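You operate a simulated robot arm through the tools that you are given. There is no shell and no other tool.

The job below is to be done with a simulated two-armed robot. You get a single attempt, and the scene is never put back.

TASK
Close the gap with the 170 mm pipe.
Fine: shut both clip flaps on it and slide both sleeves over its ends.
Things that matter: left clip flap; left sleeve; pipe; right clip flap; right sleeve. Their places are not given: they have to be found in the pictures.

The check looks at the end state, three seconds after you hand in, the way a careful person would. Anything else that was tipped, shoved, dropped, spilled or broken makes it a failure.

THE ROBOT
Two 7-joint arms with fingered hands on one trunk that stands fixed in place. Base frame: the origin is at the foot of the trunk, x ahead of it, y to its left, z up. Units: mm, degrees, N and s.
The left shoulder is at [29, 152, 1226], the right one opposite. With the tool pointing down near the work surface each hand reaches from about 400 to 800 mm from the base axis, measured 20 degrees to its own side. Payload 3.8 kg a hand.
The TCP of each hand is the grasp point between the finger pads, 30 mm short of the fingertips. In the tool frame z runs along the fingers and y along their closing line. Largest opening 104 mm; the body of the gripper starts 35 mm behind the TCP. The gripper is a hand of 5 fingers: y runs from the thumb to the fingers, the wrist lies at [-15, -104, -178] in the tool frame, and closing takes about 1.5 s.
Orientation is that of the tool frame in the base frame, as a unit quaternion [x, y, z, w]. With the fingers straight down and the wrist toward the robot, the tool's x, y and z point along [0, 1, 0], [1, 0, 0] and [0, 0, -1] of the base frame.

THE INTERFACE
- The arms move only by the tool move_arm. It takes "left_series", "right_series" or both (then of equal length, played together; a hand with none holds still); each is a list of rows, each an object of numbers (a shift or turn left out is 0, a gripper value left out holds the last): "fingers": the gripper command, from -1 (fully open) to 1 (shut), values between in proportion; "x", "y", "z": the shift along the tool's x, y, z in units of 30 mm (1.0 is 30 mm); "ax", "ay", "az": the turn, a rotation vector about the tool's x, y, z in units of 8 degrees (1.0 is 8 degrees). In form: [{"fingers": .., "x": .., "y": .., "z": .., "ax": .., "ay": .., "az": ..}, ...]. A call has 1 to 20 rows; each row shifts and turns the commanded pose from where the row before left it, along the tool's axes as they then stand. A call with a number of a shift or a turn outside -1 to 1 is refused whole. Rows are played at 5 a second. More than 50 mm and 8.6 degrees between two rows, or a gripper value outside its range, and nothing of the call is played. A pose out of reach is approached as far as the arm can. The call stops where the force on the tool passes 70 N (or 10 N more than at its start, if that is more) or the arm is blocked; 0.2 s more then pass. The fingers move at their own pace (about 72 mm/s each) and stop on an object; they squeeze with about 31 N. The grip force told is the motor's: it shows also when the fingers shut on nothing. Time passes only in rows, and 0.2 s behind the last, so rows that do not move let the fingers close. The reply holds the time, the measured pose of the TCP, the force on the tool along the base axes, the opening and the grip force, in the units named above and with some noise, with the torque about the TCP (base axes, N m) and any sound that the robot's microphone picked up, and new pictures: "pictures" is both (left out), scene, wrist or none (wrist: the cameras of the hands that moved).
- Cameras (640 x 400 px; columns grow to the right, rows downward): "scene" is now at [110.5, -49.6, 1394.8]; the picture's right is [-0.52, -0.85, 0.03], its down [-0.38, 0.20, -0.90] and it looks along [0.76, -0.49, -0.43] (base axes); focal length 283 px, centre (320, 200). "left" rides on the left gripper at [-80, -78, -141] in its tool frame; the picture's right is [-0.78, -0.30, 0.56], its down [0.53, -0.78, 0.33] and it looks along [0.33, 0.56, 0.76] (tool axes); focal length 247 px, centre (320, 200). "right" rides on the right gripper at [80, -78, -141] in its tool frame; the picture's right is [-0.78, 0.30, -0.56], its down [-0.53, -0.78, 0.33] and it looks along [-0.33, 0.56, 0.76] (tool axes); focal length 247 px, centre (320, 200).
- move_column(by): slides the trunk up (or, below 0, down) by that many mm; the arms and the scene camera ride with it, the base frame stays. It gives what a move gives, with no picture.
- hand_shape(shape, hand): the hand has 5 fingers and takes this shape, open, in about a second: jaw (thumb against the fingers, like two jaws); tri (thumb and two fingers); tip (a fingertip pinch); poke (one finger out to press); point (the index stretched); flat (the hand flat); cup (the hand cupped); fist (a fist). The gripper value then closes the fingers along that shape, each until it touches; the sizes above hold for jaw. It gives what a move gives, with no picture.
- head_to(pan, tilt): turns the head with the scene camera to pan (to the left, within 80 degrees either way) and tilt (down, from -29 to 69), counted from straight ahead of the robot. It gives what a move gives, and a new picture of the scene camera.
- measure_at(camera, pixels): for up to 12 pixels [column, row] of the newest picture of that camera ("zoom" is the newest enlarged one), the place [x, y, z] in the base frame of the surface seen there, good to about 2 mm. No time passes.
- enlarge(camera, box): a new picture of the part [left, top, right, bottom] of that camera's present view, enlarged. No time passes.
- close_job(): hands the job in; it is judged then, once.

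Open the grippers and draw the arms clear of the work before you hand the job in, unless the task says otherwise.

The tools are called after "Emit:" as a command line: name --argument value ..., lists and objects as JSON in quotes. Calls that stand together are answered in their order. move_arm: Moves the arms, as the interface text tells. Its arguments: {"type":"object","properties":{"left_series":{"type":"array","items":{"type":"object","properties":{"fingers":{"type":"number"},"x":{"type":"number"},"y":{"type":"number"},"z":{"type":"number"},"ax":{"type":"number"},"ay":{"type":"number"},"az":{"type":"number"}}}},"right_series":{"type":"array","items":{"type":"object","properties":{"fingers":{"type":"number"},"x":{"type":"number"},"y":{"type":"number"},"z":{"type":"number"},"ax":{"type":"number"},"ay":{"type":"number"},"az":{"type":"number"}}}},"pictures":{"type":"string","enum":["both","scene","wrist","none"]}},"required":[]} The other tools are called the same way: move_column (by) slides the trunk up or down; hand_shape (shape, hand) gives the hand a shape; head_to (pan, tilt) turns the head that bears the scene camera; measure_at (camera, pixels) gives the place of the surface under pixels of a picture; enlarge (camera, box) takes an enlarged picture of a part of a camera's view; close_job () hands the job in.

At the start:

```text
time: 0.0
left_tool_pos: [583.4, -36.6, 1244.5]
left_tool_rot: [0.708, 0.707, 0.0, 0.0]
left_contact_force: [-0.1, 0.0, -0.4]
left_wrist_torque: [0.01, 0.01, -0.04]
left_finger_gap: 103.5
left_finger_force: 0.0
left_shape: jaw
right_tool_pos: [393.5, -437.9, 1321.7]
right_tool_rot: [0.707, 0.708, 0.001, 0.0]
right_contact_force: [-0.3, 0.3, 0.7]
right_wrist_torque: [-0.01, -0.02, 0.01]
right_finger_gap: 103.7
right_finger_force: 0.1
right_shape: jaw
trunk travel left (down, up): [-300.0, 156.0]
head pan, tilt: [-31.7, 22.0]
```

scene: 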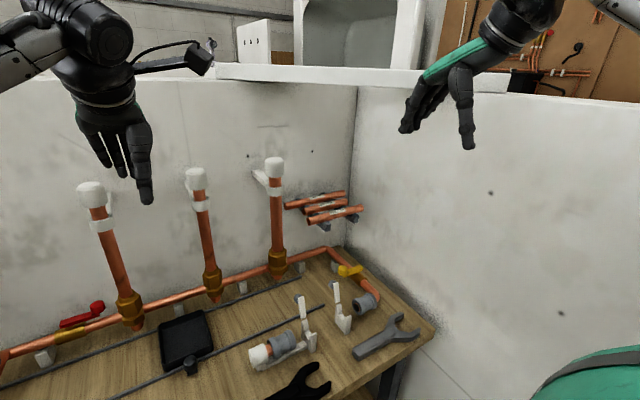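
right: 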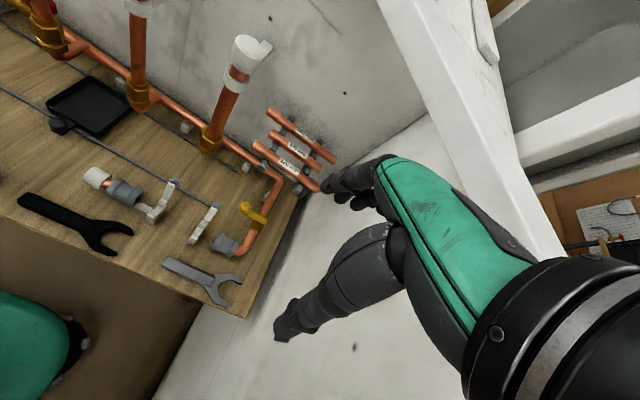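
left: 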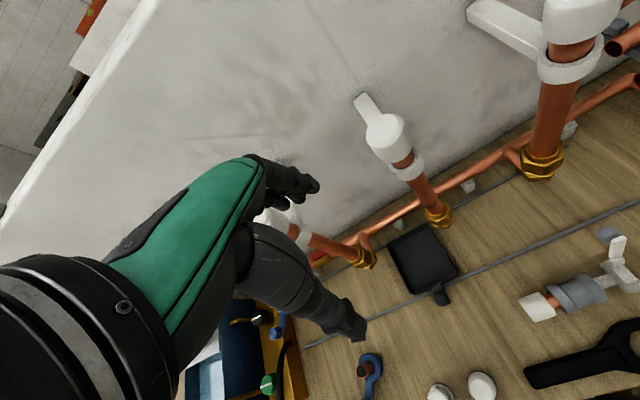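

The scene picture shows three pipes on a rack at about (320,205), and two open clips with sleeves near (290,345) and (350,300). I enlarge these areas to look closer.

Emit:
enlarge --camera "scene" --box '[230, 230, 450, 400]'

Emit:
enlarge --camera "scene" --box '[260, 170, 380, 245]'

Emit:
enlarge --camera "right" --box '[60, 90, 340, 310]'

```text
2.35 times, centred on (340, 315) of scene
```

zoom: 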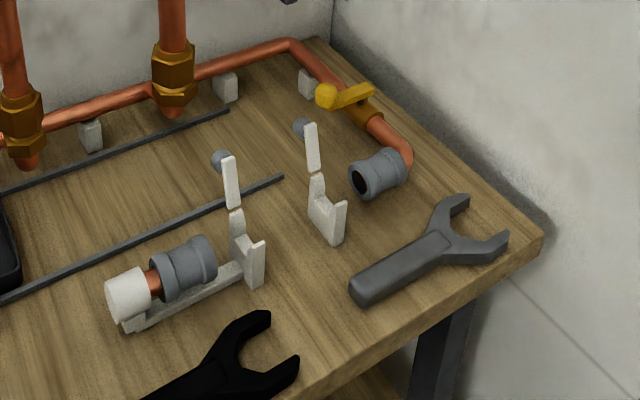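

```text
5.33 times, centred on (320, 208) of scene
```

zoom: 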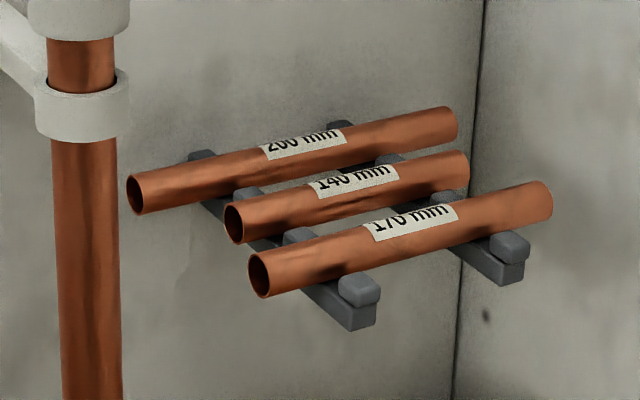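

```text
1.82 times, centred on (200, 200) of right
```

zoom: 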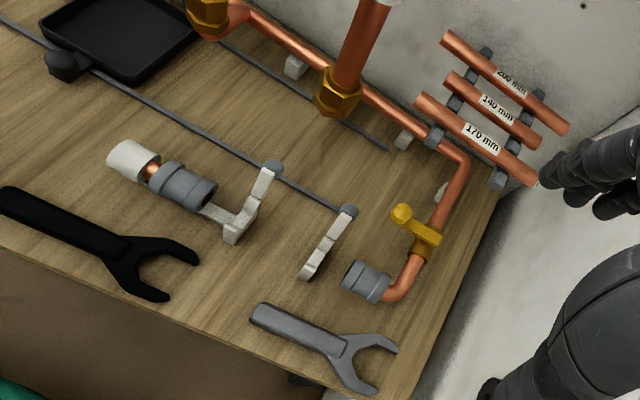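

The 170 mm pipe is the front one of the rack. I measure the pipe ends, the clips, the flaps and the sleeves in the last zoom (right camera).

Emit:
measure_at --camera "zoom" --pixels '[[420, 100], [480, 138], [530, 180], [272, 168], [348, 210], [240, 220], [262, 185], [308, 270], [335, 225], [130, 160], [165, 180], [205, 195]]'

Emit:
measure_at --camera "scene" --pixels '[[310, 220], [360, 209], [335, 214], [300, 300], [312, 346], [337, 288], [345, 325], [262, 356], [285, 343], [368, 302], [306, 345], [400, 360]]'

```text
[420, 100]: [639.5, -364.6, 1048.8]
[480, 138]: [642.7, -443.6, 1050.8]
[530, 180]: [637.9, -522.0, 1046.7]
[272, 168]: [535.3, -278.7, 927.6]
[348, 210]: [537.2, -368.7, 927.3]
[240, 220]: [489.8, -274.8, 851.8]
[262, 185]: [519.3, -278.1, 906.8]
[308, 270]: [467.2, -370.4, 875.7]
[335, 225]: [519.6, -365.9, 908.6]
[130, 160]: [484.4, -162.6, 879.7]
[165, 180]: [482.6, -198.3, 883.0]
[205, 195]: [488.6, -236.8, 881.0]
```

```text
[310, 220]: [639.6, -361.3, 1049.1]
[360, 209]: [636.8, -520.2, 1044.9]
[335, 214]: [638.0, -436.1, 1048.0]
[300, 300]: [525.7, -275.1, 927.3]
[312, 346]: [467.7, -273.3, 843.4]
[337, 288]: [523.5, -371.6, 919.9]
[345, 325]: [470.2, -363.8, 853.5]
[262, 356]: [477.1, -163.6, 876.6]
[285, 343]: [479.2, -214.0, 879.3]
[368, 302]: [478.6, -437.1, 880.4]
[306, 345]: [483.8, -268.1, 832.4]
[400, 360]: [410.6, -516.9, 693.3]
```

The pipe axes run along y; the gap line is near x≈485, z≈865. I turn the head down toward the clips for a better view.

Emit:
head_to --pan -36 --tilt 44

```text
time: 0.9
left_tool_pos: [582.2, -36.3, 1244.5]
left_tool_rot: [0.707, 0.707, 0.0, 0.0]
left_contact_force: [0.4, 0.2, -1.0]
left_wrist_torque: [-0.02, 0.01, 0.0]
left_finger_gap: 103.4
left_finger_force: 0.1
left_shape: jaw
right_tool_pos: [394.3, -439.1, 1322.9]
right_tool_rot: [0.707, 0.707, 0.0, 0.0]
right_contact_force: [-0.4, 0.3, 0.2]
right_wrist_torque: [-0.04, -0.01, -0.01]
right_finger_gap: 103.5
right_finger_force: 0.1
right_shape: jaw
trunk travel left (down, up): [-300.0, 156.0]
head pan, tilt: [-36.0, 44.0]
```

scene: 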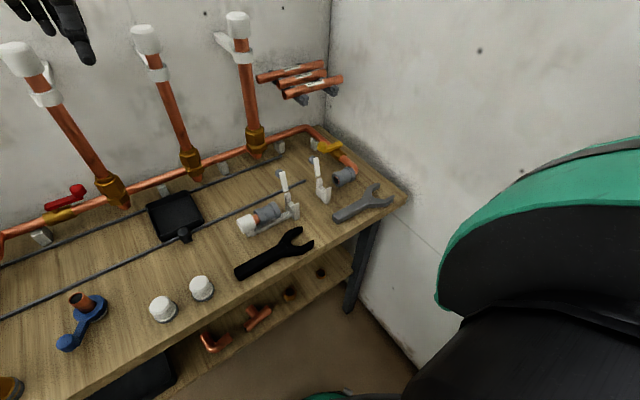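

The clips are now at about (290,195) and (320,180). I enlarge this region.

Emit:
enlarge --camera "scene" --box '[225, 140, 369, 230]'

```text
4.44 times, centred on (297, 185) of scene
```

zoom: 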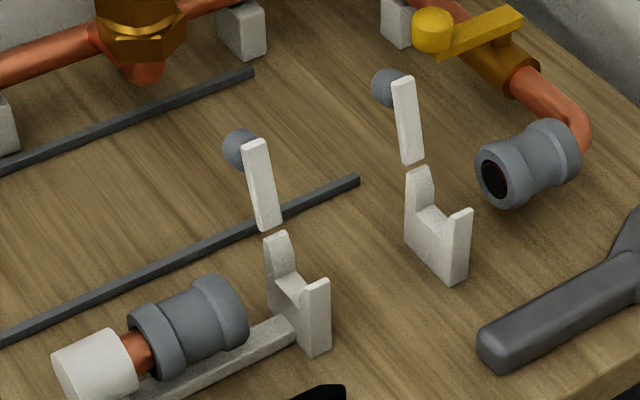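

The zoom shows both U-shaped cradles with flaps hinged on the back walls, and a knob at each flap end. I measure these points in detail.

Emit:
measure_at --camera "zoom" --pixels '[[276, 237], [316, 285], [290, 285], [262, 225], [254, 148], [236, 148], [320, 345], [404, 82], [388, 90], [411, 158], [420, 173], [461, 213]]'

Emit:
measure_at --camera "zoom" --pixels '[[85, 345], [120, 360], [138, 345], [147, 320], [190, 300], [225, 282], [245, 345], [225, 350], [493, 180], [540, 140], [515, 205], [560, 125]]'

Emit:
measure_at --camera "zoom" --pixels '[[430, 235], [455, 275], [350, 250], [355, 182], [200, 250], [510, 350], [240, 130], [385, 70], [510, 160], [120, 335], [575, 130], [585, 145]]'

```text
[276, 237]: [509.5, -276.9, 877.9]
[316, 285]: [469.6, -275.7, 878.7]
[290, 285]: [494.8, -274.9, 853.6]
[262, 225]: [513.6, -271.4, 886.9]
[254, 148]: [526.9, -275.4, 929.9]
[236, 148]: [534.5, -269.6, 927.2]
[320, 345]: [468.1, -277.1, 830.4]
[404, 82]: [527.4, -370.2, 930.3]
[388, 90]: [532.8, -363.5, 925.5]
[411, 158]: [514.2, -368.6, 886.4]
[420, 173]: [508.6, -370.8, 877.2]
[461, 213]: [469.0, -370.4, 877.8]
```

```text
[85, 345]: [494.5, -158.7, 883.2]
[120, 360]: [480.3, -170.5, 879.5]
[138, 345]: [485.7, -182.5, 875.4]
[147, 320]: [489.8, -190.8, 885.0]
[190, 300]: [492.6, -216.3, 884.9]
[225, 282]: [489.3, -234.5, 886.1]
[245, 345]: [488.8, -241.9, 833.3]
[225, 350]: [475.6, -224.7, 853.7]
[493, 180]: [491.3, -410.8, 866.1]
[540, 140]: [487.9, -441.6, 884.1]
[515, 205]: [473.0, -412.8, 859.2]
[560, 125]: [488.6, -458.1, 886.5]
```

```text
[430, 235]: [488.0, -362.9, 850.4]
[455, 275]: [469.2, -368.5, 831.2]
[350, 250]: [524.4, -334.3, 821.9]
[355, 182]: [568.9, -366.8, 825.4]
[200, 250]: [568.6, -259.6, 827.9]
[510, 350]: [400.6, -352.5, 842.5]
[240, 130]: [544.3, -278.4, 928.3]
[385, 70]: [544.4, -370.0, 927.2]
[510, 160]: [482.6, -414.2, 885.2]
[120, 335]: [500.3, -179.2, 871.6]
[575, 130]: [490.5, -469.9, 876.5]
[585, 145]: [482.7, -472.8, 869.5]
```

Now I look at the rack and the vertical pipes; I enlarge the rack zone in the current scene view to measure pitches and obstacles.

Emit:
enlarge --camera "scene" --box '[210, 0, 370, 100]'

```text
4.00 times, centred on (290, 50) of scene
```

zoom: 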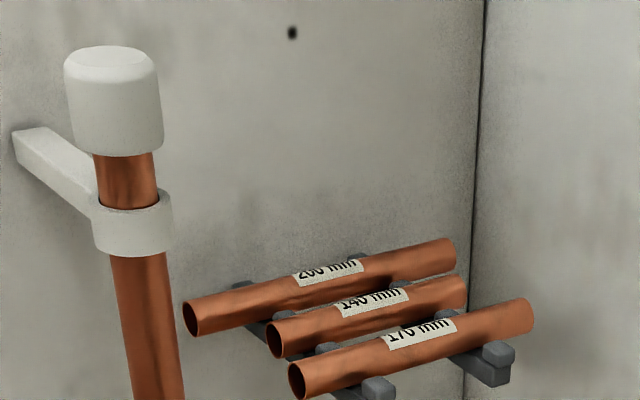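

The three pipes are clearly seen; I measure their tops, their ends, the white-capped riser and the walls.

Emit:
measure_at --camera "zoom" --pixels '[[295, 368], [400, 340], [525, 305], [275, 330], [375, 302], [460, 282], [190, 308], [330, 268], [445, 245], [378, 385], [497, 352], [480, 375]]'

Emit:
measure_at --camera "zoom" --pixels '[[110, 60], [110, 110], [130, 230], [145, 320], [290, 60], [560, 150], [325, 348], [402, 270], [330, 345], [240, 290], [20, 140], [300, 390]]'

Emit:
measure_at --camera "scene" --pixels '[[400, 195], [350, 215], [330, 130], [148, 35], [18, 55], [330, 147], [347, 170], [360, 205], [275, 255], [175, 210]]'

```text
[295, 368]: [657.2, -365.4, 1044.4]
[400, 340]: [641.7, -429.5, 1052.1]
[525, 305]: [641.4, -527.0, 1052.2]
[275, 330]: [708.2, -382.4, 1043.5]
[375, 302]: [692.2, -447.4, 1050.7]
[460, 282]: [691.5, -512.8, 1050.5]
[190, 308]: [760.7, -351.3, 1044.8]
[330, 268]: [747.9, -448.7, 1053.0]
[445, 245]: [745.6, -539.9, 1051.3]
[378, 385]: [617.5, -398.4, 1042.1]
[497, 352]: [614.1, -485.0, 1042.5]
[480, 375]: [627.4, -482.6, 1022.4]
```

```text
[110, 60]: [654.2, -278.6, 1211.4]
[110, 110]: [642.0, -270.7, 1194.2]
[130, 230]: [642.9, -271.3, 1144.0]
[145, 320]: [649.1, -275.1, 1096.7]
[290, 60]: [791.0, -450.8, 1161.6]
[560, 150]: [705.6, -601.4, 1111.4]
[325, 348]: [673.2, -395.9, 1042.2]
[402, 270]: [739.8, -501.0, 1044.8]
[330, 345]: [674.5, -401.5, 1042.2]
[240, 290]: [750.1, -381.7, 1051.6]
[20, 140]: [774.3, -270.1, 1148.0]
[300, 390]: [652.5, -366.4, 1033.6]
```

```text
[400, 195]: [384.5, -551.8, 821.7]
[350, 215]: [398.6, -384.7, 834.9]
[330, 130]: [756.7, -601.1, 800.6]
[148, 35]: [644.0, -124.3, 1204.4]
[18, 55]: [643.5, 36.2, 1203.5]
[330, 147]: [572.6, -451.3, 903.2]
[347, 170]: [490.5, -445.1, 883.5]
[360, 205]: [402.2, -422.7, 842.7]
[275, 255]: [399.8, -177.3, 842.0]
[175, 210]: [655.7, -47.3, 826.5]
```

The pipe is at x≈645, y −357..−530, top z≈1052, with rack bars at y≈−398 and −485. I turn the head to the right hand to see how wide its fingers are.

Emit:
head_to --pan -50 --tilt 12

Emit:
enlarge --camera "right" --box '[240, 130, 560, 360]'

```text
time: 1.8
left_tool_pos: [582.9, -36.4, 1244.2]
left_tool_rot: [0.707, 0.707, 0.0, 0.0]
left_contact_force: [-0.4, 1.0, -0.8]
left_wrist_torque: [0.01, -0.04, 0.0]
left_finger_gap: 103.5
left_finger_force: 0.1
left_shape: jaw
right_tool_pos: [394.3, -438.1, 1322.8]
right_tool_rot: [0.708, 0.706, -0.001, 0.0]
right_contact_force: [-0.4, -0.2, 0.1]
right_wrist_torque: [0.01, 0.0, -0.01]
right_finger_gap: 103.7
right_finger_force: 0.0
right_shape: jaw
trunk travel left (down, up): [-300.0, 156.0]
head pan, tilt: [-50.0, 12.0]
```

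scene: 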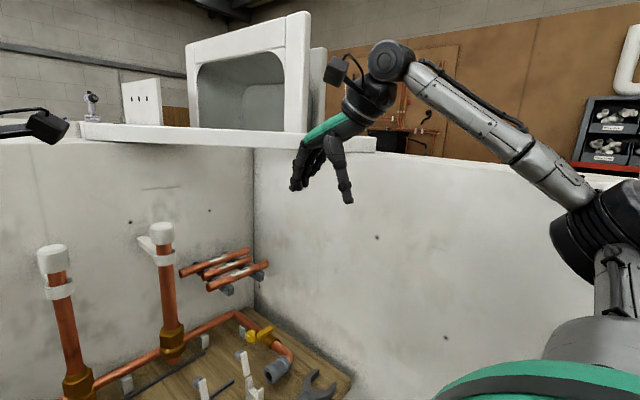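

```text
1.74 times, centred on (400, 245) of right
```

zoom: 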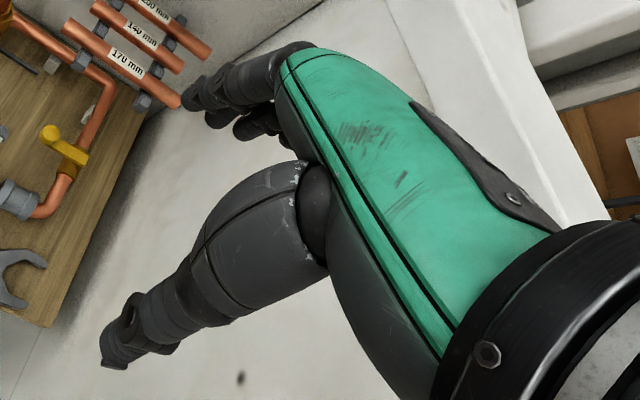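

I enlarge the right hand in the scene view to gauge the finger spread.

Emit:
enlarge --camera "scene" --box '[272, 120, 368, 210]'

```text
4.44 times, centred on (320, 165) of scene
```

zoom: 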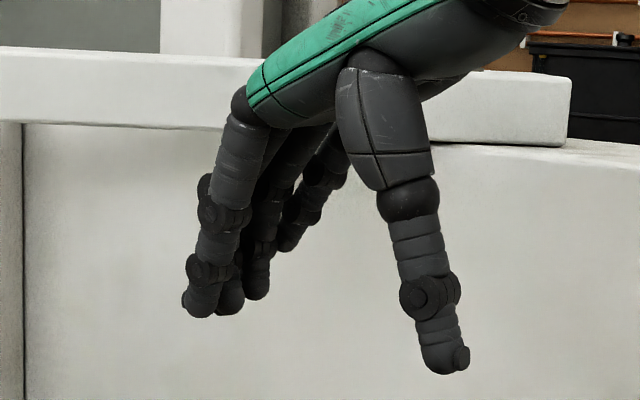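

Emit:
measure_at --camera "zoom" --pixels '[[198, 300], [228, 300], [256, 285], [288, 238], [440, 360], [430, 290], [225, 215], [262, 130], [460, 360]]'

```text
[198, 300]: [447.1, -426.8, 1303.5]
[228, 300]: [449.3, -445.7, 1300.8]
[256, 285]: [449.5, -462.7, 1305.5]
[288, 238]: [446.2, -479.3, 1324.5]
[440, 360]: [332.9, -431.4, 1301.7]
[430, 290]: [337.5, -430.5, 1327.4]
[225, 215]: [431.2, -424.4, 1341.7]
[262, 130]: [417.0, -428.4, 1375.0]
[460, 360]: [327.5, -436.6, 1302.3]
```

The right hand's index/middle flank the TCP while ring/little spread to −y. I try the "tri" shape (thumb and two fingers), narrower for gripping between rack bars and clips.

Emit:
hand_shape --hand "right" --shape "tri"

Emit:
enlarge --camera "scene" --box '[272, 120, 368, 210]'

```text
time: 2.7
left_tool_pos: [583.5, -35.1, 1245.0]
left_tool_rot: [0.707, 0.707, 0.001, 0.0]
left_contact_force: [0.2, -0.8, -0.7]
left_wrist_torque: [-0.04, 0.04, -0.02]
left_finger_gap: 103.6
left_finger_force: 0.1
left_shape: jaw
right_tool_pos: [393.0, -438.2, 1321.3]
right_tool_rot: [0.708, 0.707, -0.001, 0.0]
right_contact_force: [-0.6, -0.3, 0.1]
right_wrist_torque: [-0.02, 0.02, -0.02]
right_finger_gap: 103.9
right_finger_force: 0.0
right_shape: tri
trunk travel left (down, up): [-300.0, 156.0]
head pan, tilt: [-50.0, 12.0]
```

```text
4.44 times, centred on (320, 165) of scene
```

zoom: 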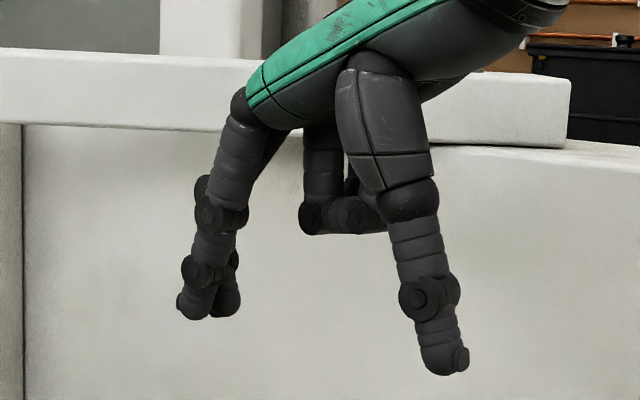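

Tri folds ring and little fingers. I measure their lowest points relative to the TCP to see if they'd touch a gripped pipe.

Emit:
measure_at --camera "zoom" --pixels '[[312, 228], [345, 228], [370, 220], [310, 205], [230, 310], [190, 310], [240, 265], [322, 140]]'

```text
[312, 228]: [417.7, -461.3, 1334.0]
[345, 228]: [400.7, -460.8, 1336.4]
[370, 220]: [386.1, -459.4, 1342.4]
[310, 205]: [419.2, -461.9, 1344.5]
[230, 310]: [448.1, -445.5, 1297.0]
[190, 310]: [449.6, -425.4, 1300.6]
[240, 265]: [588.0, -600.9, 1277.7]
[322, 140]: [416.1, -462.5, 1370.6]
```

The folded fingers sit about 10 mm above the TCP, so I'd grip with the TCP ~6 mm above the pipe axis. I pre-close the fingers to ~40 mm and move the right hand toward a look-out pose near the rack.

Emit:
move_arm --right_series '[{"fingers": 0.23, "y": 0.86, "z": 0.45}, {"y": 0.86, "z": 0.45}, {"y": 0.86, "z": 0.45}, {"y": 0.86, "z": 0.45}, {"y": 0.86, "z": 0.45}, {"y": 0.86, "z": 0.45}]'

```text
time: 4.1
left_tool_pos: [584.0, -36.0, 1244.3]
left_tool_rot: [0.707, 0.707, -0.001, -0.001]
left_contact_force: [0.0, 0.5, -0.2]
left_wrist_torque: [0.0, 0.05, 0.01]
left_finger_gap: 103.7
left_finger_force: 0.1
left_shape: jaw
right_tool_pos: [549.1, -437.7, 1238.6]
right_tool_rot: [0.707, 0.707, -0.001, -0.001]
right_contact_force: [0.9, -0.4, -0.4]
right_wrist_torque: [0.02, 0.01, 0.0]
right_finger_gap: 40.3
right_finger_force: 0.0
right_shape: tri
trunk travel left (down, up): [-300.0, 156.0]
head pan, tilt: [-50.0, 12.0]
```

scene: 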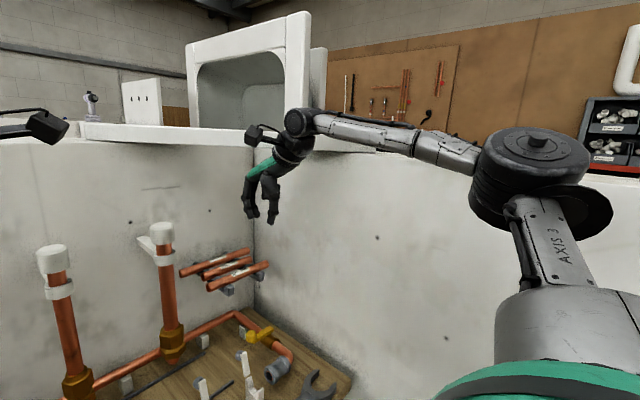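
right: 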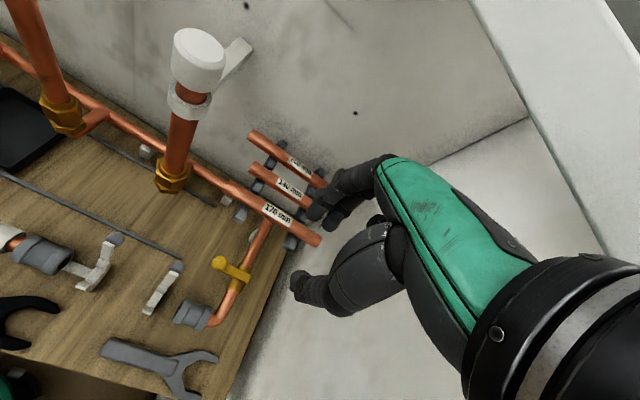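

Arm moved fine; the right camera shows the 170 mm pipe from (232,192) to (318,240). I enlarge it and measure.

Emit:
enlarge --camera "right" --box '[200, 110, 360, 260]'

```text
2.67 times, centred on (280, 185) of right
```

zoom: 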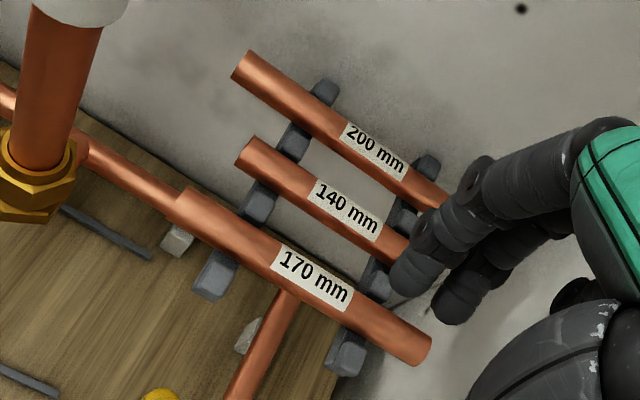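

Emit:
measure_at --camera "zoom" --pixels '[[185, 200], [176, 215], [192, 190], [428, 345], [415, 360], [310, 275], [302, 288], [322, 264], [215, 275], [347, 352], [258, 200], [376, 275]]'

```text
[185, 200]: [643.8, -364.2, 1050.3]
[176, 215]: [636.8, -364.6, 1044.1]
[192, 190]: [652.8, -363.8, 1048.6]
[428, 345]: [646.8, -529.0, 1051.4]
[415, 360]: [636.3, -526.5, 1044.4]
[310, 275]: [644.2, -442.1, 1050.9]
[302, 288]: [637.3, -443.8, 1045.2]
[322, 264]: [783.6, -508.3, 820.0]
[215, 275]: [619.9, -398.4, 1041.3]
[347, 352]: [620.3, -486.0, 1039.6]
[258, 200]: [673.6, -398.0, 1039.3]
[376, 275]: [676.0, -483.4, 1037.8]
```

Pipe: y −361 to −531, axis x≈645, z≈1040.5. I move above the pipe centre at (645, −444, 1120) first.

Emit:
move_arm --right_series '[{"x": -0.05, "y": 0.8, "z": 0.98}, {"x": -0.05, "y": 0.8, "z": 0.98}, {"x": -0.05, "y": 0.8, "z": 0.98}, {"x": -0.06, "y": 0.8, "z": 0.98}, {}]'

Emit:
head_to --pan -40 --tilt 22

```text
time: 5.3
left_tool_pos: [582.9, -36.9, 1245.4]
left_tool_rot: [0.707, 0.708, 0.0, 0.001]
left_contact_force: [0.1, -0.2, 0.3]
left_wrist_torque: [-0.03, -0.01, -0.01]
left_finger_gap: 103.4
left_finger_force: 0.0
left_shape: jaw
right_tool_pos: [647.3, -442.3, 1121.2]
right_tool_rot: [0.707, 0.707, 0.0, 0.0]
right_contact_force: [0.4, -0.3, -1.5]
right_wrist_torque: [-0.02, -0.01, 0.01]
right_finger_gap: 40.1
right_finger_force: 0.1
right_shape: tri
trunk travel left (down, up): [-300.0, 156.0]
head pan, tilt: [-50.0, 12.0]
```

scene: 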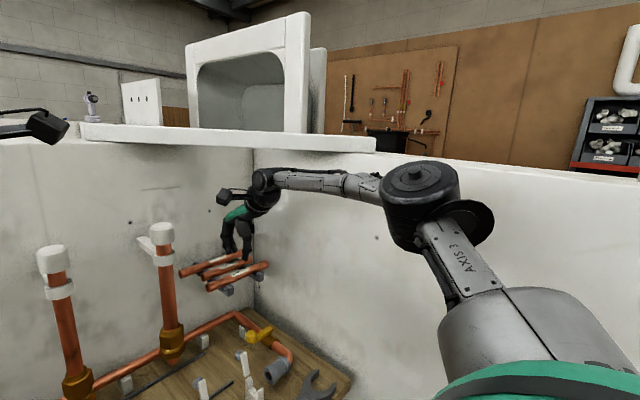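
right: 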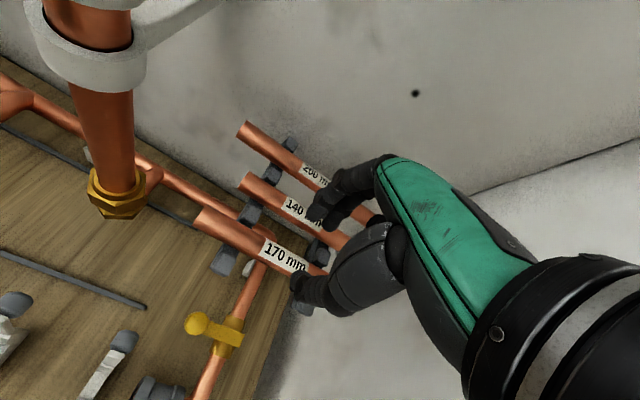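

```text
time: 6.0
left_tool_pos: [583.0, -36.9, 1243.5]
left_tool_rot: [0.707, 0.707, 0.0, 0.0]
left_contact_force: [0.2, 0.1, 0.3]
left_wrist_torque: [0.02, 0.02, 0.0]
left_finger_gap: 103.4
left_finger_force: 0.1
left_shape: jaw
right_tool_pos: [646.2, -443.0, 1120.2]
right_tool_rot: [0.707, 0.707, 0.0, 0.001]
right_contact_force: [0.3, -1.4, 0.0]
right_wrist_torque: [-0.01, 0.04, -0.02]
right_finger_gap: 40.5
right_finger_force: 0.1
right_shape: tri
trunk travel left (down, up): [-300.0, 156.0]
head pan, tilt: [-40.0, 22.0]
```

scene: 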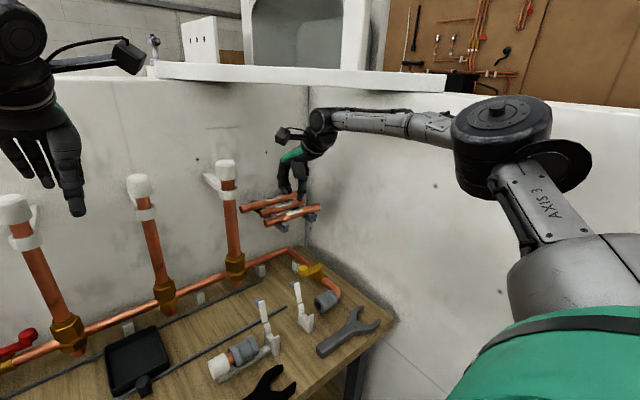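

The hand is above the pipe. I enlarge to check the fingers against the 140 mm pipe's gap before descending.

Emit:
enlarge --camera "right" --box '[190, 130, 430, 340]'

Emit:
enlarge --camera "scene" --box '[230, 120, 350, 240]'

```text
1.90 times, centred on (310, 235) of right
```

zoom: 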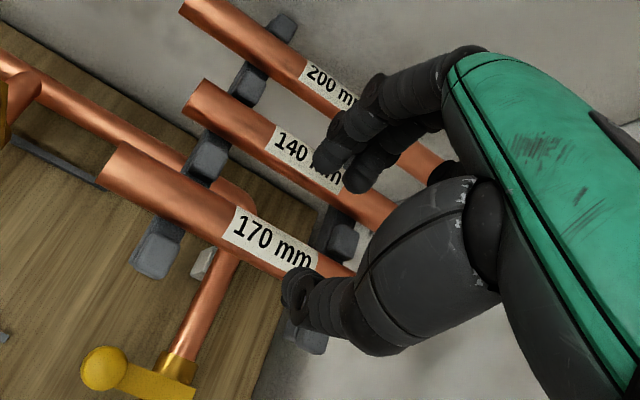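

```text
3.33 times, centred on (290, 180) of scene
```

zoom: 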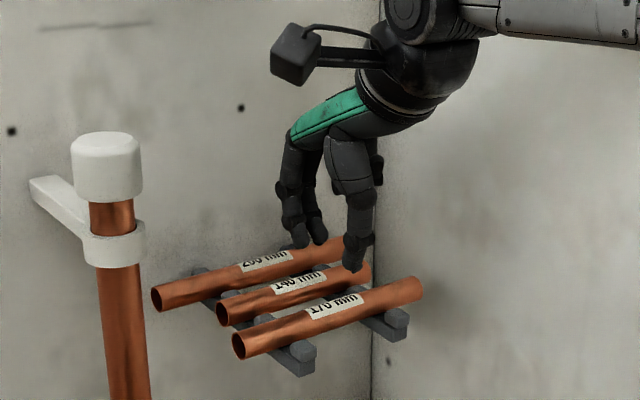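

Emit:
measure_at --camera "zoom" --pixels '[[300, 240], [318, 238], [353, 262], [350, 245], [288, 195], [360, 190], [295, 245], [240, 335], [420, 290], [330, 305]]'

Emit:
measure_at --camera "right" --pixels '[[318, 212], [300, 280], [300, 290], [325, 190], [312, 300], [330, 225]]'

```text
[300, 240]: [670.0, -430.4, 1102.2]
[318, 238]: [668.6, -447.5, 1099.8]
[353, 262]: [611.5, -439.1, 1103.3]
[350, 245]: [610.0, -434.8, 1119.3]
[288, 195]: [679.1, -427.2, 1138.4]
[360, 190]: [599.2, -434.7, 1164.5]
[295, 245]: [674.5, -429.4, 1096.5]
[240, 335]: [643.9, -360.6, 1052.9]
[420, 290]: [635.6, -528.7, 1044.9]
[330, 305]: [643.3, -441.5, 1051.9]
```

```text
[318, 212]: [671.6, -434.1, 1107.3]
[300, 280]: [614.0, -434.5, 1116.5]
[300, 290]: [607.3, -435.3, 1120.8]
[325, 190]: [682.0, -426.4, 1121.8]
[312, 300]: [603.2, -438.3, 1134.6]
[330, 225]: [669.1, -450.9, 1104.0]
```

The index outer side (x≈682) would be close to the 140 mm pipe (front edge ≈685). I close slightly to 34 mm, shift to x≈643 and descend to TCP z≈1047 around the pipe.

Emit:
move_arm --right_series '[{"fingers": 0.35, "y": -0.09}, {"z": 0.6}, {"z": 0.6}, {"z": 0.6}, {"z": 0.4}, {"z": 0.25}]'

```text
time: 7.5
left_tool_pos: [582.9, -36.9, 1244.7]
left_tool_rot: [0.707, 0.707, -0.001, 0.0]
left_contact_force: [-0.5, 0.3, 0.1]
left_wrist_torque: [-0.01, 0.01, -0.01]
left_finger_gap: 103.2
left_finger_force: 0.1
left_shape: jaw
right_tool_pos: [640.9, -444.8, 1051.0]
right_tool_rot: [0.707, 0.708, 0.0, 0.0]
right_contact_force: [-0.7, 0.2, 1.4]
right_wrist_torque: [0.0, -0.02, 0.0]
right_finger_gap: 34.2
right_finger_force: 0.1
right_shape: tri
trunk travel left (down, up): [-300.0, 156.0]
head pan, tilt: [-40.0, 22.0]
```

scene: 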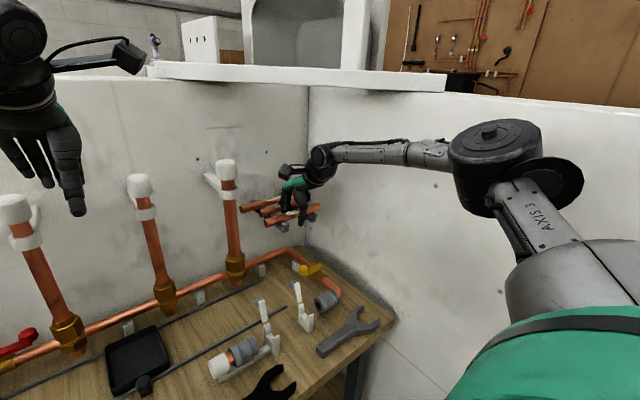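
right: 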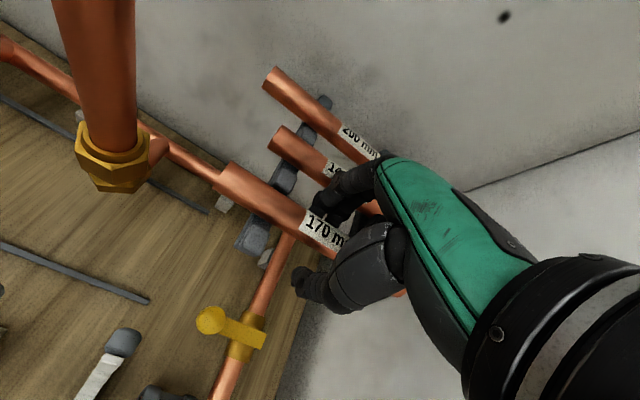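

Fingers seem to straddle the 170 mm pipe without contact. I zoom in to verify before closing.

Emit:
enlarge --camera "right" --box '[220, 110, 440, 320]'

Emit:
enlarge --camera "scene" --box '[230, 150, 340, 240]'

```text
1.90 times, centred on (330, 215) of right
```

zoom: 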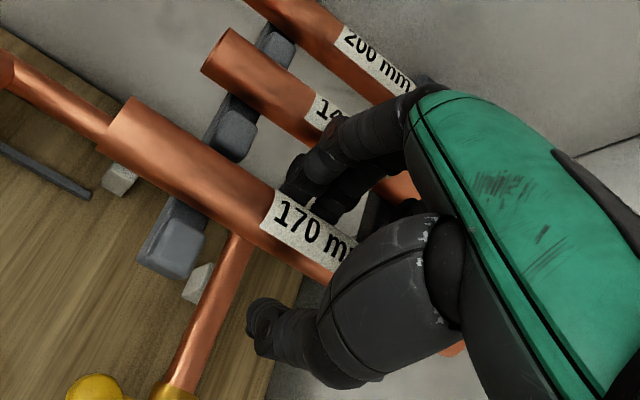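

```text
4.44 times, centred on (285, 195) of scene
```

zoom: 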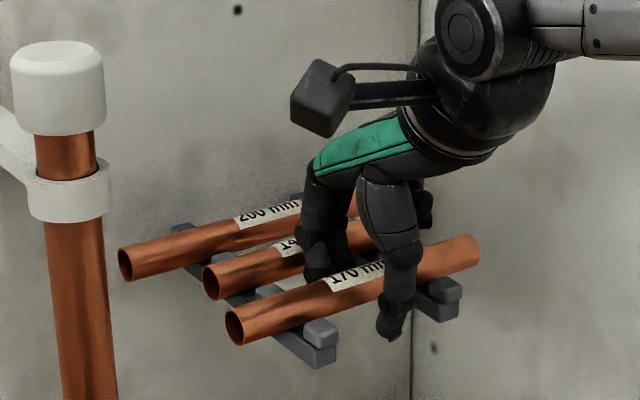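

The fingers straddle the pipe with the index in the gap before the 140 mm pipe. I close the grip.

Emit:
move_arm --right_series '[{"fingers": 1.0}, {}, {}, {}, {}, {}, {}]'

```text
time: 9.1
left_tool_pos: [583.5, -36.7, 1243.6]
left_tool_rot: [0.707, 0.707, -0.001, 0.0]
left_contact_force: [0.5, 0.5, 0.3]
left_wrist_torque: [-0.03, -0.01, 0.0]
left_finger_gap: 103.7
left_finger_force: 0.1
left_shape: jaw
right_tool_pos: [640.9, -444.8, 1050.5]
right_tool_rot: [0.707, 0.708, 0.001, 0.001]
right_contact_force: [0.8, -0.1, -0.7]
right_wrist_torque: [-0.04, -0.01, -0.05]
right_finger_gap: 10.5
right_finger_force: 31.5
right_shape: tri
trunk travel left (down, up): [-300.0, 156.0]
head pan, tilt: [-40.0, 22.0]
```

scene: 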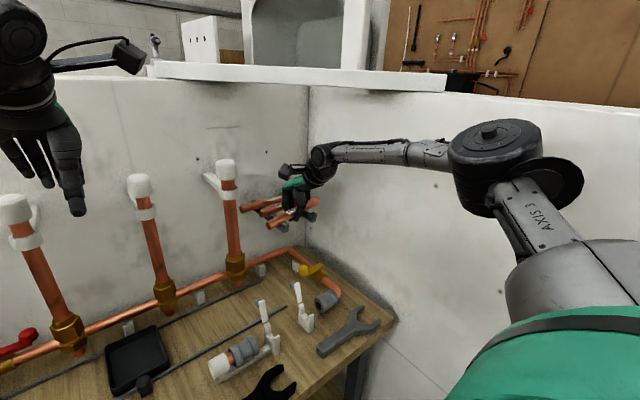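
right: 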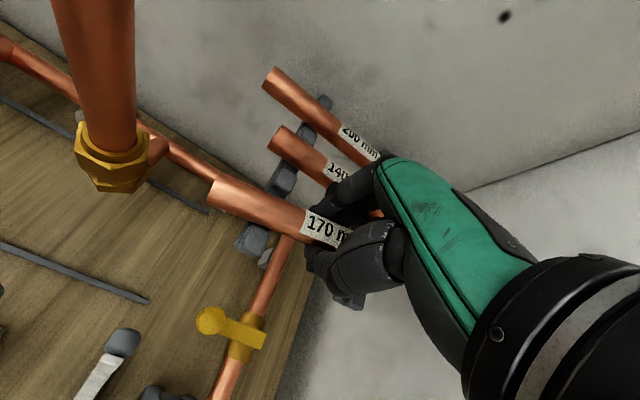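

The gap reads 10.5 mm with 31 N; the pipe end appears shifted to (215,188). I zoom in to check the hold.

Emit:
enlarge --camera "right" --box '[190, 100, 430, 320]'

Emit:
enlarge --camera "scene" --box '[230, 150, 340, 240]'

```text
1.82 times, centred on (310, 210) of right
```

zoom: 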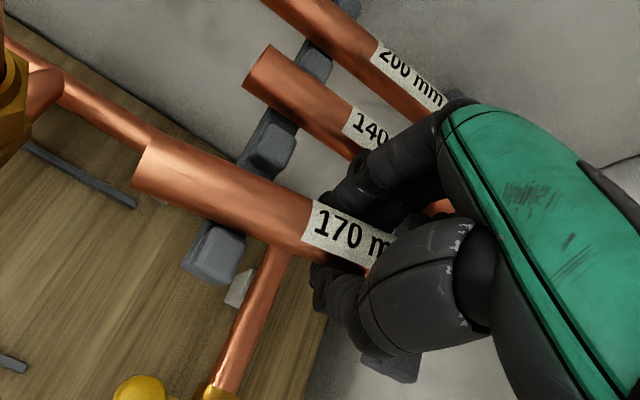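

```text
4.44 times, centred on (285, 195) of scene
```

zoom: 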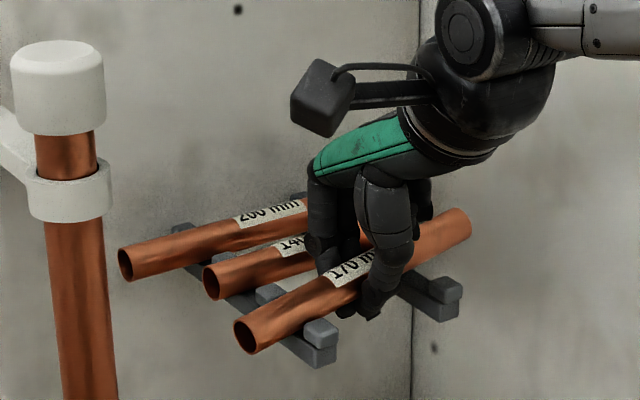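

The pipe looks yawed/tilted in the grip. I measure its top line in the scene zoom.

Emit:
measure_at --camera "zoom" --pixels '[[245, 335], [255, 318], [290, 300], [340, 272], [420, 240], [460, 215], [465, 230], [300, 318], [225, 300], [300, 205], [150, 250]]'

Emit:
measure_at --camera "right" --pixels '[[225, 183], [213, 195], [208, 205], [300, 218], [290, 232], [255, 197], [248, 212]]'

```text
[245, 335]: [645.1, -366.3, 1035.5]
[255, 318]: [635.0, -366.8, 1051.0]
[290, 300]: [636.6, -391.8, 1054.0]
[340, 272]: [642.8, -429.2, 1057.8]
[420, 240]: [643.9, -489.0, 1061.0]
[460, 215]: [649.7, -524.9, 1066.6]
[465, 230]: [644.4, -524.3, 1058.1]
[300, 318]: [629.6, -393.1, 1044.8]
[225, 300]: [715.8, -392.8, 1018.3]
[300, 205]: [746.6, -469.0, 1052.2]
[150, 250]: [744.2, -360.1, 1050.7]
```

```text
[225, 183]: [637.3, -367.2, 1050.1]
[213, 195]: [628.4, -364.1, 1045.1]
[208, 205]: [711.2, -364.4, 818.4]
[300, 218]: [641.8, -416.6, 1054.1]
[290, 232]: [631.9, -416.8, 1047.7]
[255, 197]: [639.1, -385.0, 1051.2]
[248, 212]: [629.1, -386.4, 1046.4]
```

The pipe pitched about 5.6° (right end up to z≈1066) and yawed about 5°, as the fingers closed low on it. I open the fingers gradually so it settles back on the rack, then check.

Emit:
move_arm --right_series '[{"fingers": 0.75}, {"fingers": 0.68}, {"fingers": 0.6}, {"fingers": 0.54}, {"fingers": 0.48}, {"fingers": 0.42}, {"fingers": 0.35}, {}, {}]'

Emit:
enlarge --camera "scene" --box '[230, 150, 340, 240]'

```text
time: 11.1
left_tool_pos: [583.7, -36.6, 1244.4]
left_tool_rot: [0.707, 0.707, 0.0, 0.001]
left_contact_force: [-0.4, 0.5, 0.2]
left_wrist_torque: [0.02, 0.0, -0.01]
left_finger_gap: 103.9
left_finger_force: 0.0
left_shape: jaw
right_tool_pos: [640.3, -444.6, 1049.3]
right_tool_rot: [0.707, 0.707, 0.0, 0.0]
right_contact_force: [-0.1, 1.0, 0.3]
right_wrist_torque: [-0.03, 0.02, 0.01]
right_finger_gap: 33.6
right_finger_force: 0.0
right_shape: tri
trunk travel left (down, up): [-300.0, 156.0]
head pan, tilt: [-40.0, 22.0]
```

scene: 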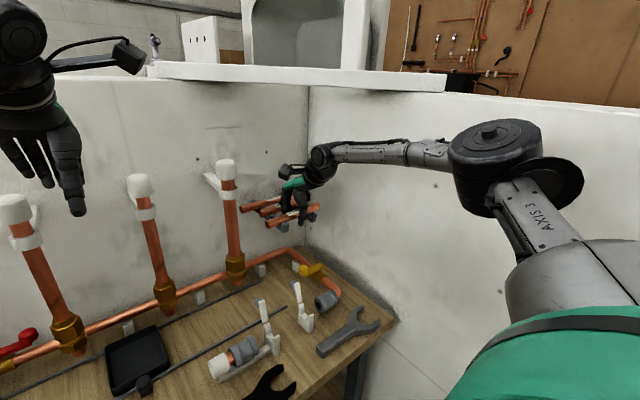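
right: 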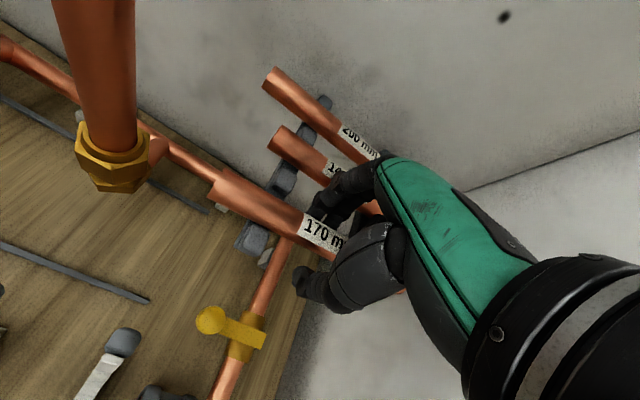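

```text
4.44 times, centred on (285, 195) of scene
```

zoom: 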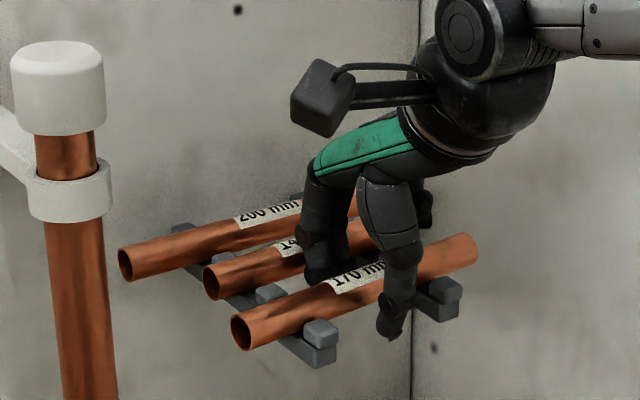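

Emit:
measure_at --camera "zoom" --pixels '[[252, 315], [300, 293], [345, 272], [430, 250], [470, 237], [474, 250], [240, 335]]'

Emit:
measure_at --camera "right" --pixels '[[225, 172], [213, 188], [300, 215], [292, 228], [330, 190], [312, 210], [300, 280]]'

```text
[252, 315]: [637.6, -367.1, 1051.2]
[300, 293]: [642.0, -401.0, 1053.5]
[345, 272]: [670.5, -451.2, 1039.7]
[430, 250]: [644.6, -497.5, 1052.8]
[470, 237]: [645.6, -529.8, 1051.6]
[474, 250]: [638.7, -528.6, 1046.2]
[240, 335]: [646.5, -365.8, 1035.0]
```

```text
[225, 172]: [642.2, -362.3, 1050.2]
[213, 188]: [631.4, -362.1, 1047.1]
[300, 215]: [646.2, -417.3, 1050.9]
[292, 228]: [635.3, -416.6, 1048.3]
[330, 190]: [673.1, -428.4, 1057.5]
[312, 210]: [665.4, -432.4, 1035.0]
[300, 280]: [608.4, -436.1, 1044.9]
```

The pipe is back on the rack (top z≈1051, ends y −361.5/−531). I lower the TCP to about the pipe axis (z≈1043) and centre it, then close again.

Emit:
move_arm --right_series '[{"y": 0.08, "z": 0.12}, {"z": 0.12}, {}, {"fingers": 0.45}, {"fingers": 0.55}, {"fingers": 0.65}, {"fingers": 0.8}, {"fingers": 1.0}, {}, {}, {}]'

Emit:
enlarge --camera "scene" --box '[230, 150, 340, 240]'

```text
time: 13.4
left_tool_pos: [584.3, -38.0, 1244.0]
left_tool_rot: [0.707, 0.707, 0.0, 0.0]
left_contact_force: [-0.2, 0.7, -0.1]
left_wrist_torque: [0.03, -0.05, 0.02]
left_finger_gap: 103.5
left_finger_force: 0.1
left_shape: jaw
right_tool_pos: [645.3, -445.1, 1041.6]
right_tool_rot: [0.707, 0.707, 0.0, 0.0]
right_contact_force: [0.0, 0.7, 0.1]
right_wrist_torque: [0.0, -0.02, -0.01]
right_finger_gap: 4.7
right_finger_force: 30.7
right_shape: tri
trunk travel left (down, up): [-300.0, 156.0]
head pan, tilt: [-40.0, 22.0]
```

scene: 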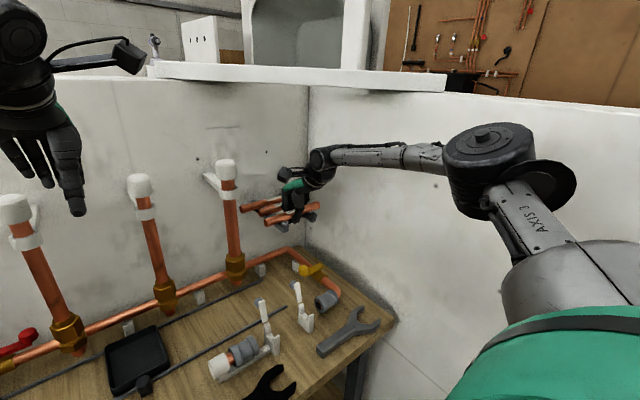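
right: 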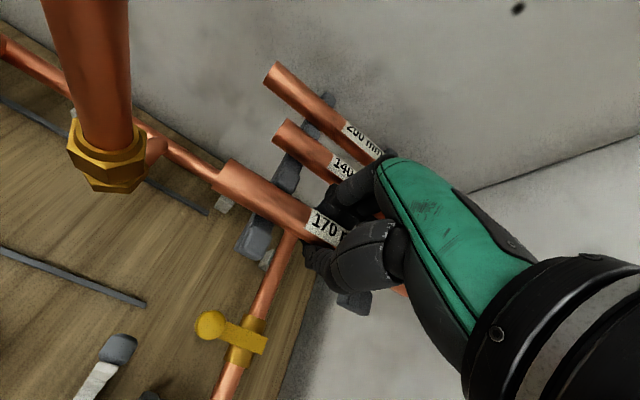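

```text
4.44 times, centred on (285, 195) of scene
```

zoom: 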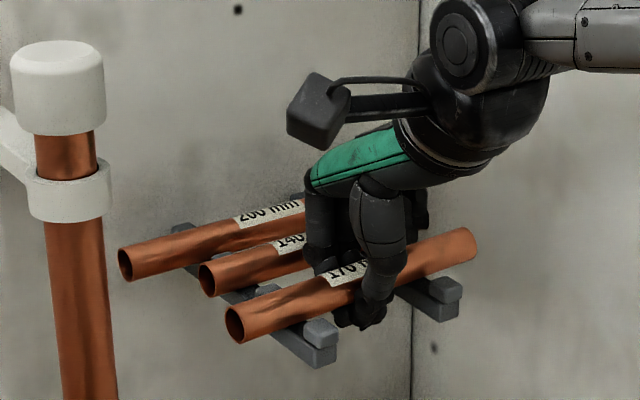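

The pipe now looks almost straight in the grip. I measure its line again.

Emit:
measure_at --camera "zoom" --pixels '[[240, 308], [270, 295], [310, 280], [340, 262], [430, 240], [470, 230], [473, 245], [235, 325], [215, 280], [290, 245], [215, 262]]'

Emit:
measure_at --camera "right" --pixels '[[228, 168], [220, 180], [300, 210], [293, 222], [260, 188], [285, 130], [310, 145]]'

```text
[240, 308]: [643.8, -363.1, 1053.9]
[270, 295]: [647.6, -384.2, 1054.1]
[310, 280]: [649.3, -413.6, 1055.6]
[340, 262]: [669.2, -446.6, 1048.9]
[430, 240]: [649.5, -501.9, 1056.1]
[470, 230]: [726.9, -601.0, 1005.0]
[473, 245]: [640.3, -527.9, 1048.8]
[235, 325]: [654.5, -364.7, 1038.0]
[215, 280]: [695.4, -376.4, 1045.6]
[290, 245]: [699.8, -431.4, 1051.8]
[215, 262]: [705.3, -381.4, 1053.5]
```

```text
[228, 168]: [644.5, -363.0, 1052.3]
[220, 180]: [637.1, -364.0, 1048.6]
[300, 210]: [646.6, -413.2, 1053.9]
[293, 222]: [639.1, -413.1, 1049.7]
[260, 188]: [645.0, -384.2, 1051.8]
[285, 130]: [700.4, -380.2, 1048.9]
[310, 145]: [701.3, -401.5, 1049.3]
```

Pipe is nearly level now (top z≈1052–1056). I check the 140 mm pipe's clearance to the index finger before lifting.

Emit:
enlarge --camera "right" --box '[240, 40, 440, 240]'

```text
2.00 times, centred on (340, 140) of right
```

zoom: 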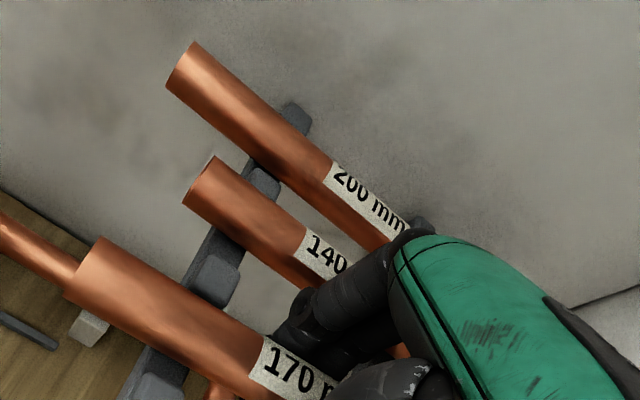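

Emit:
measure_at --camera "zoom" --pixels '[[205, 175], [195, 190], [300, 235], [290, 255], [190, 60], [175, 78], [300, 150], [370, 235], [210, 280], [270, 180], [320, 310], [340, 280]]'

```text
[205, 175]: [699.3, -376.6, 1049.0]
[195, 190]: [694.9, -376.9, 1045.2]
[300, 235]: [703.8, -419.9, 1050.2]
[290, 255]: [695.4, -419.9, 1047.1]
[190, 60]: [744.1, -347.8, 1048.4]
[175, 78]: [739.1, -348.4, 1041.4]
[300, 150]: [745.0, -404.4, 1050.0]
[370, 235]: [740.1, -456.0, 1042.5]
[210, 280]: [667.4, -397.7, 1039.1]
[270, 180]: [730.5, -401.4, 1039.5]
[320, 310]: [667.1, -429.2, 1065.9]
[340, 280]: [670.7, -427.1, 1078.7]
```

The 140 mm pipe is still within its slot. I lift the gripped pipe straight up slowly.

Emit:
move_arm --right_series '[{"z": -0.2, "y": -0.05}, {"z": -0.3}, {"z": -0.5}, {"z": -0.5}, {"z": -0.5}, {"z": -0.5}]'

Emit:
enlarge --camera "scene" --box '[220, 130, 350, 240]'

```text
time: 14.8
left_tool_pos: [583.2, -37.8, 1244.3]
left_tool_rot: [0.707, 0.708, 0.0, 0.0]
left_contact_force: [0.5, -0.1, 0.8]
left_wrist_torque: [0.0, -0.03, 0.01]
left_finger_gap: 103.4
left_finger_force: 0.1
left_shape: jaw
right_tool_pos: [644.9, -444.6, 1118.2]
right_tool_rot: [0.708, 0.707, -0.001, 0.0]
right_contact_force: [0.5, -0.5, -0.7]
right_wrist_torque: [0.01, 0.0, 0.0]
right_finger_gap: 4.9
right_finger_force: 30.9
right_shape: tri
trunk travel left (down, up): [-300.0, 156.0]
head pan, tilt: [-40.0, 22.0]
```

scene: 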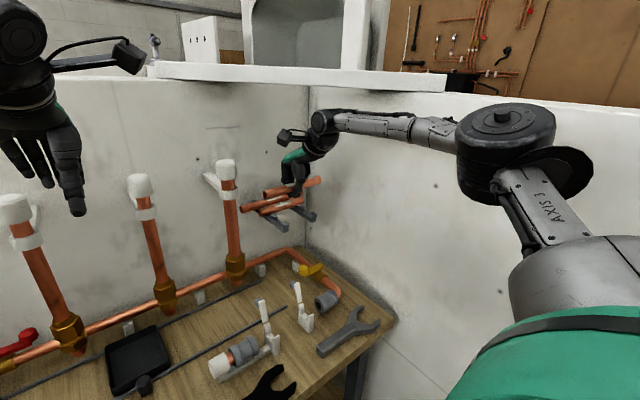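
right: 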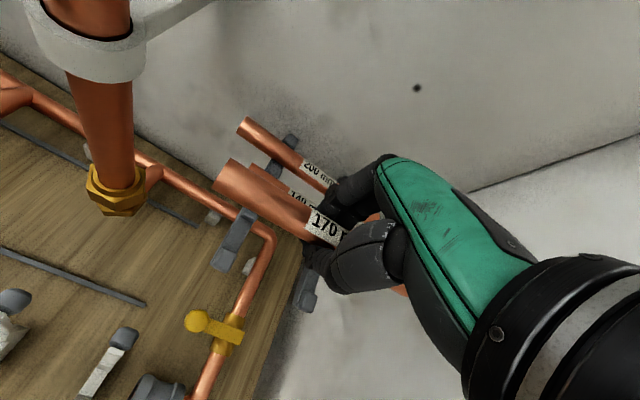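

```text
3.64 times, centred on (285, 185) of scene
```

zoom: 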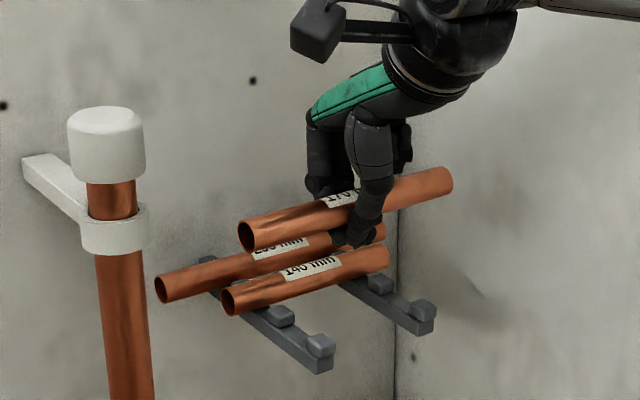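

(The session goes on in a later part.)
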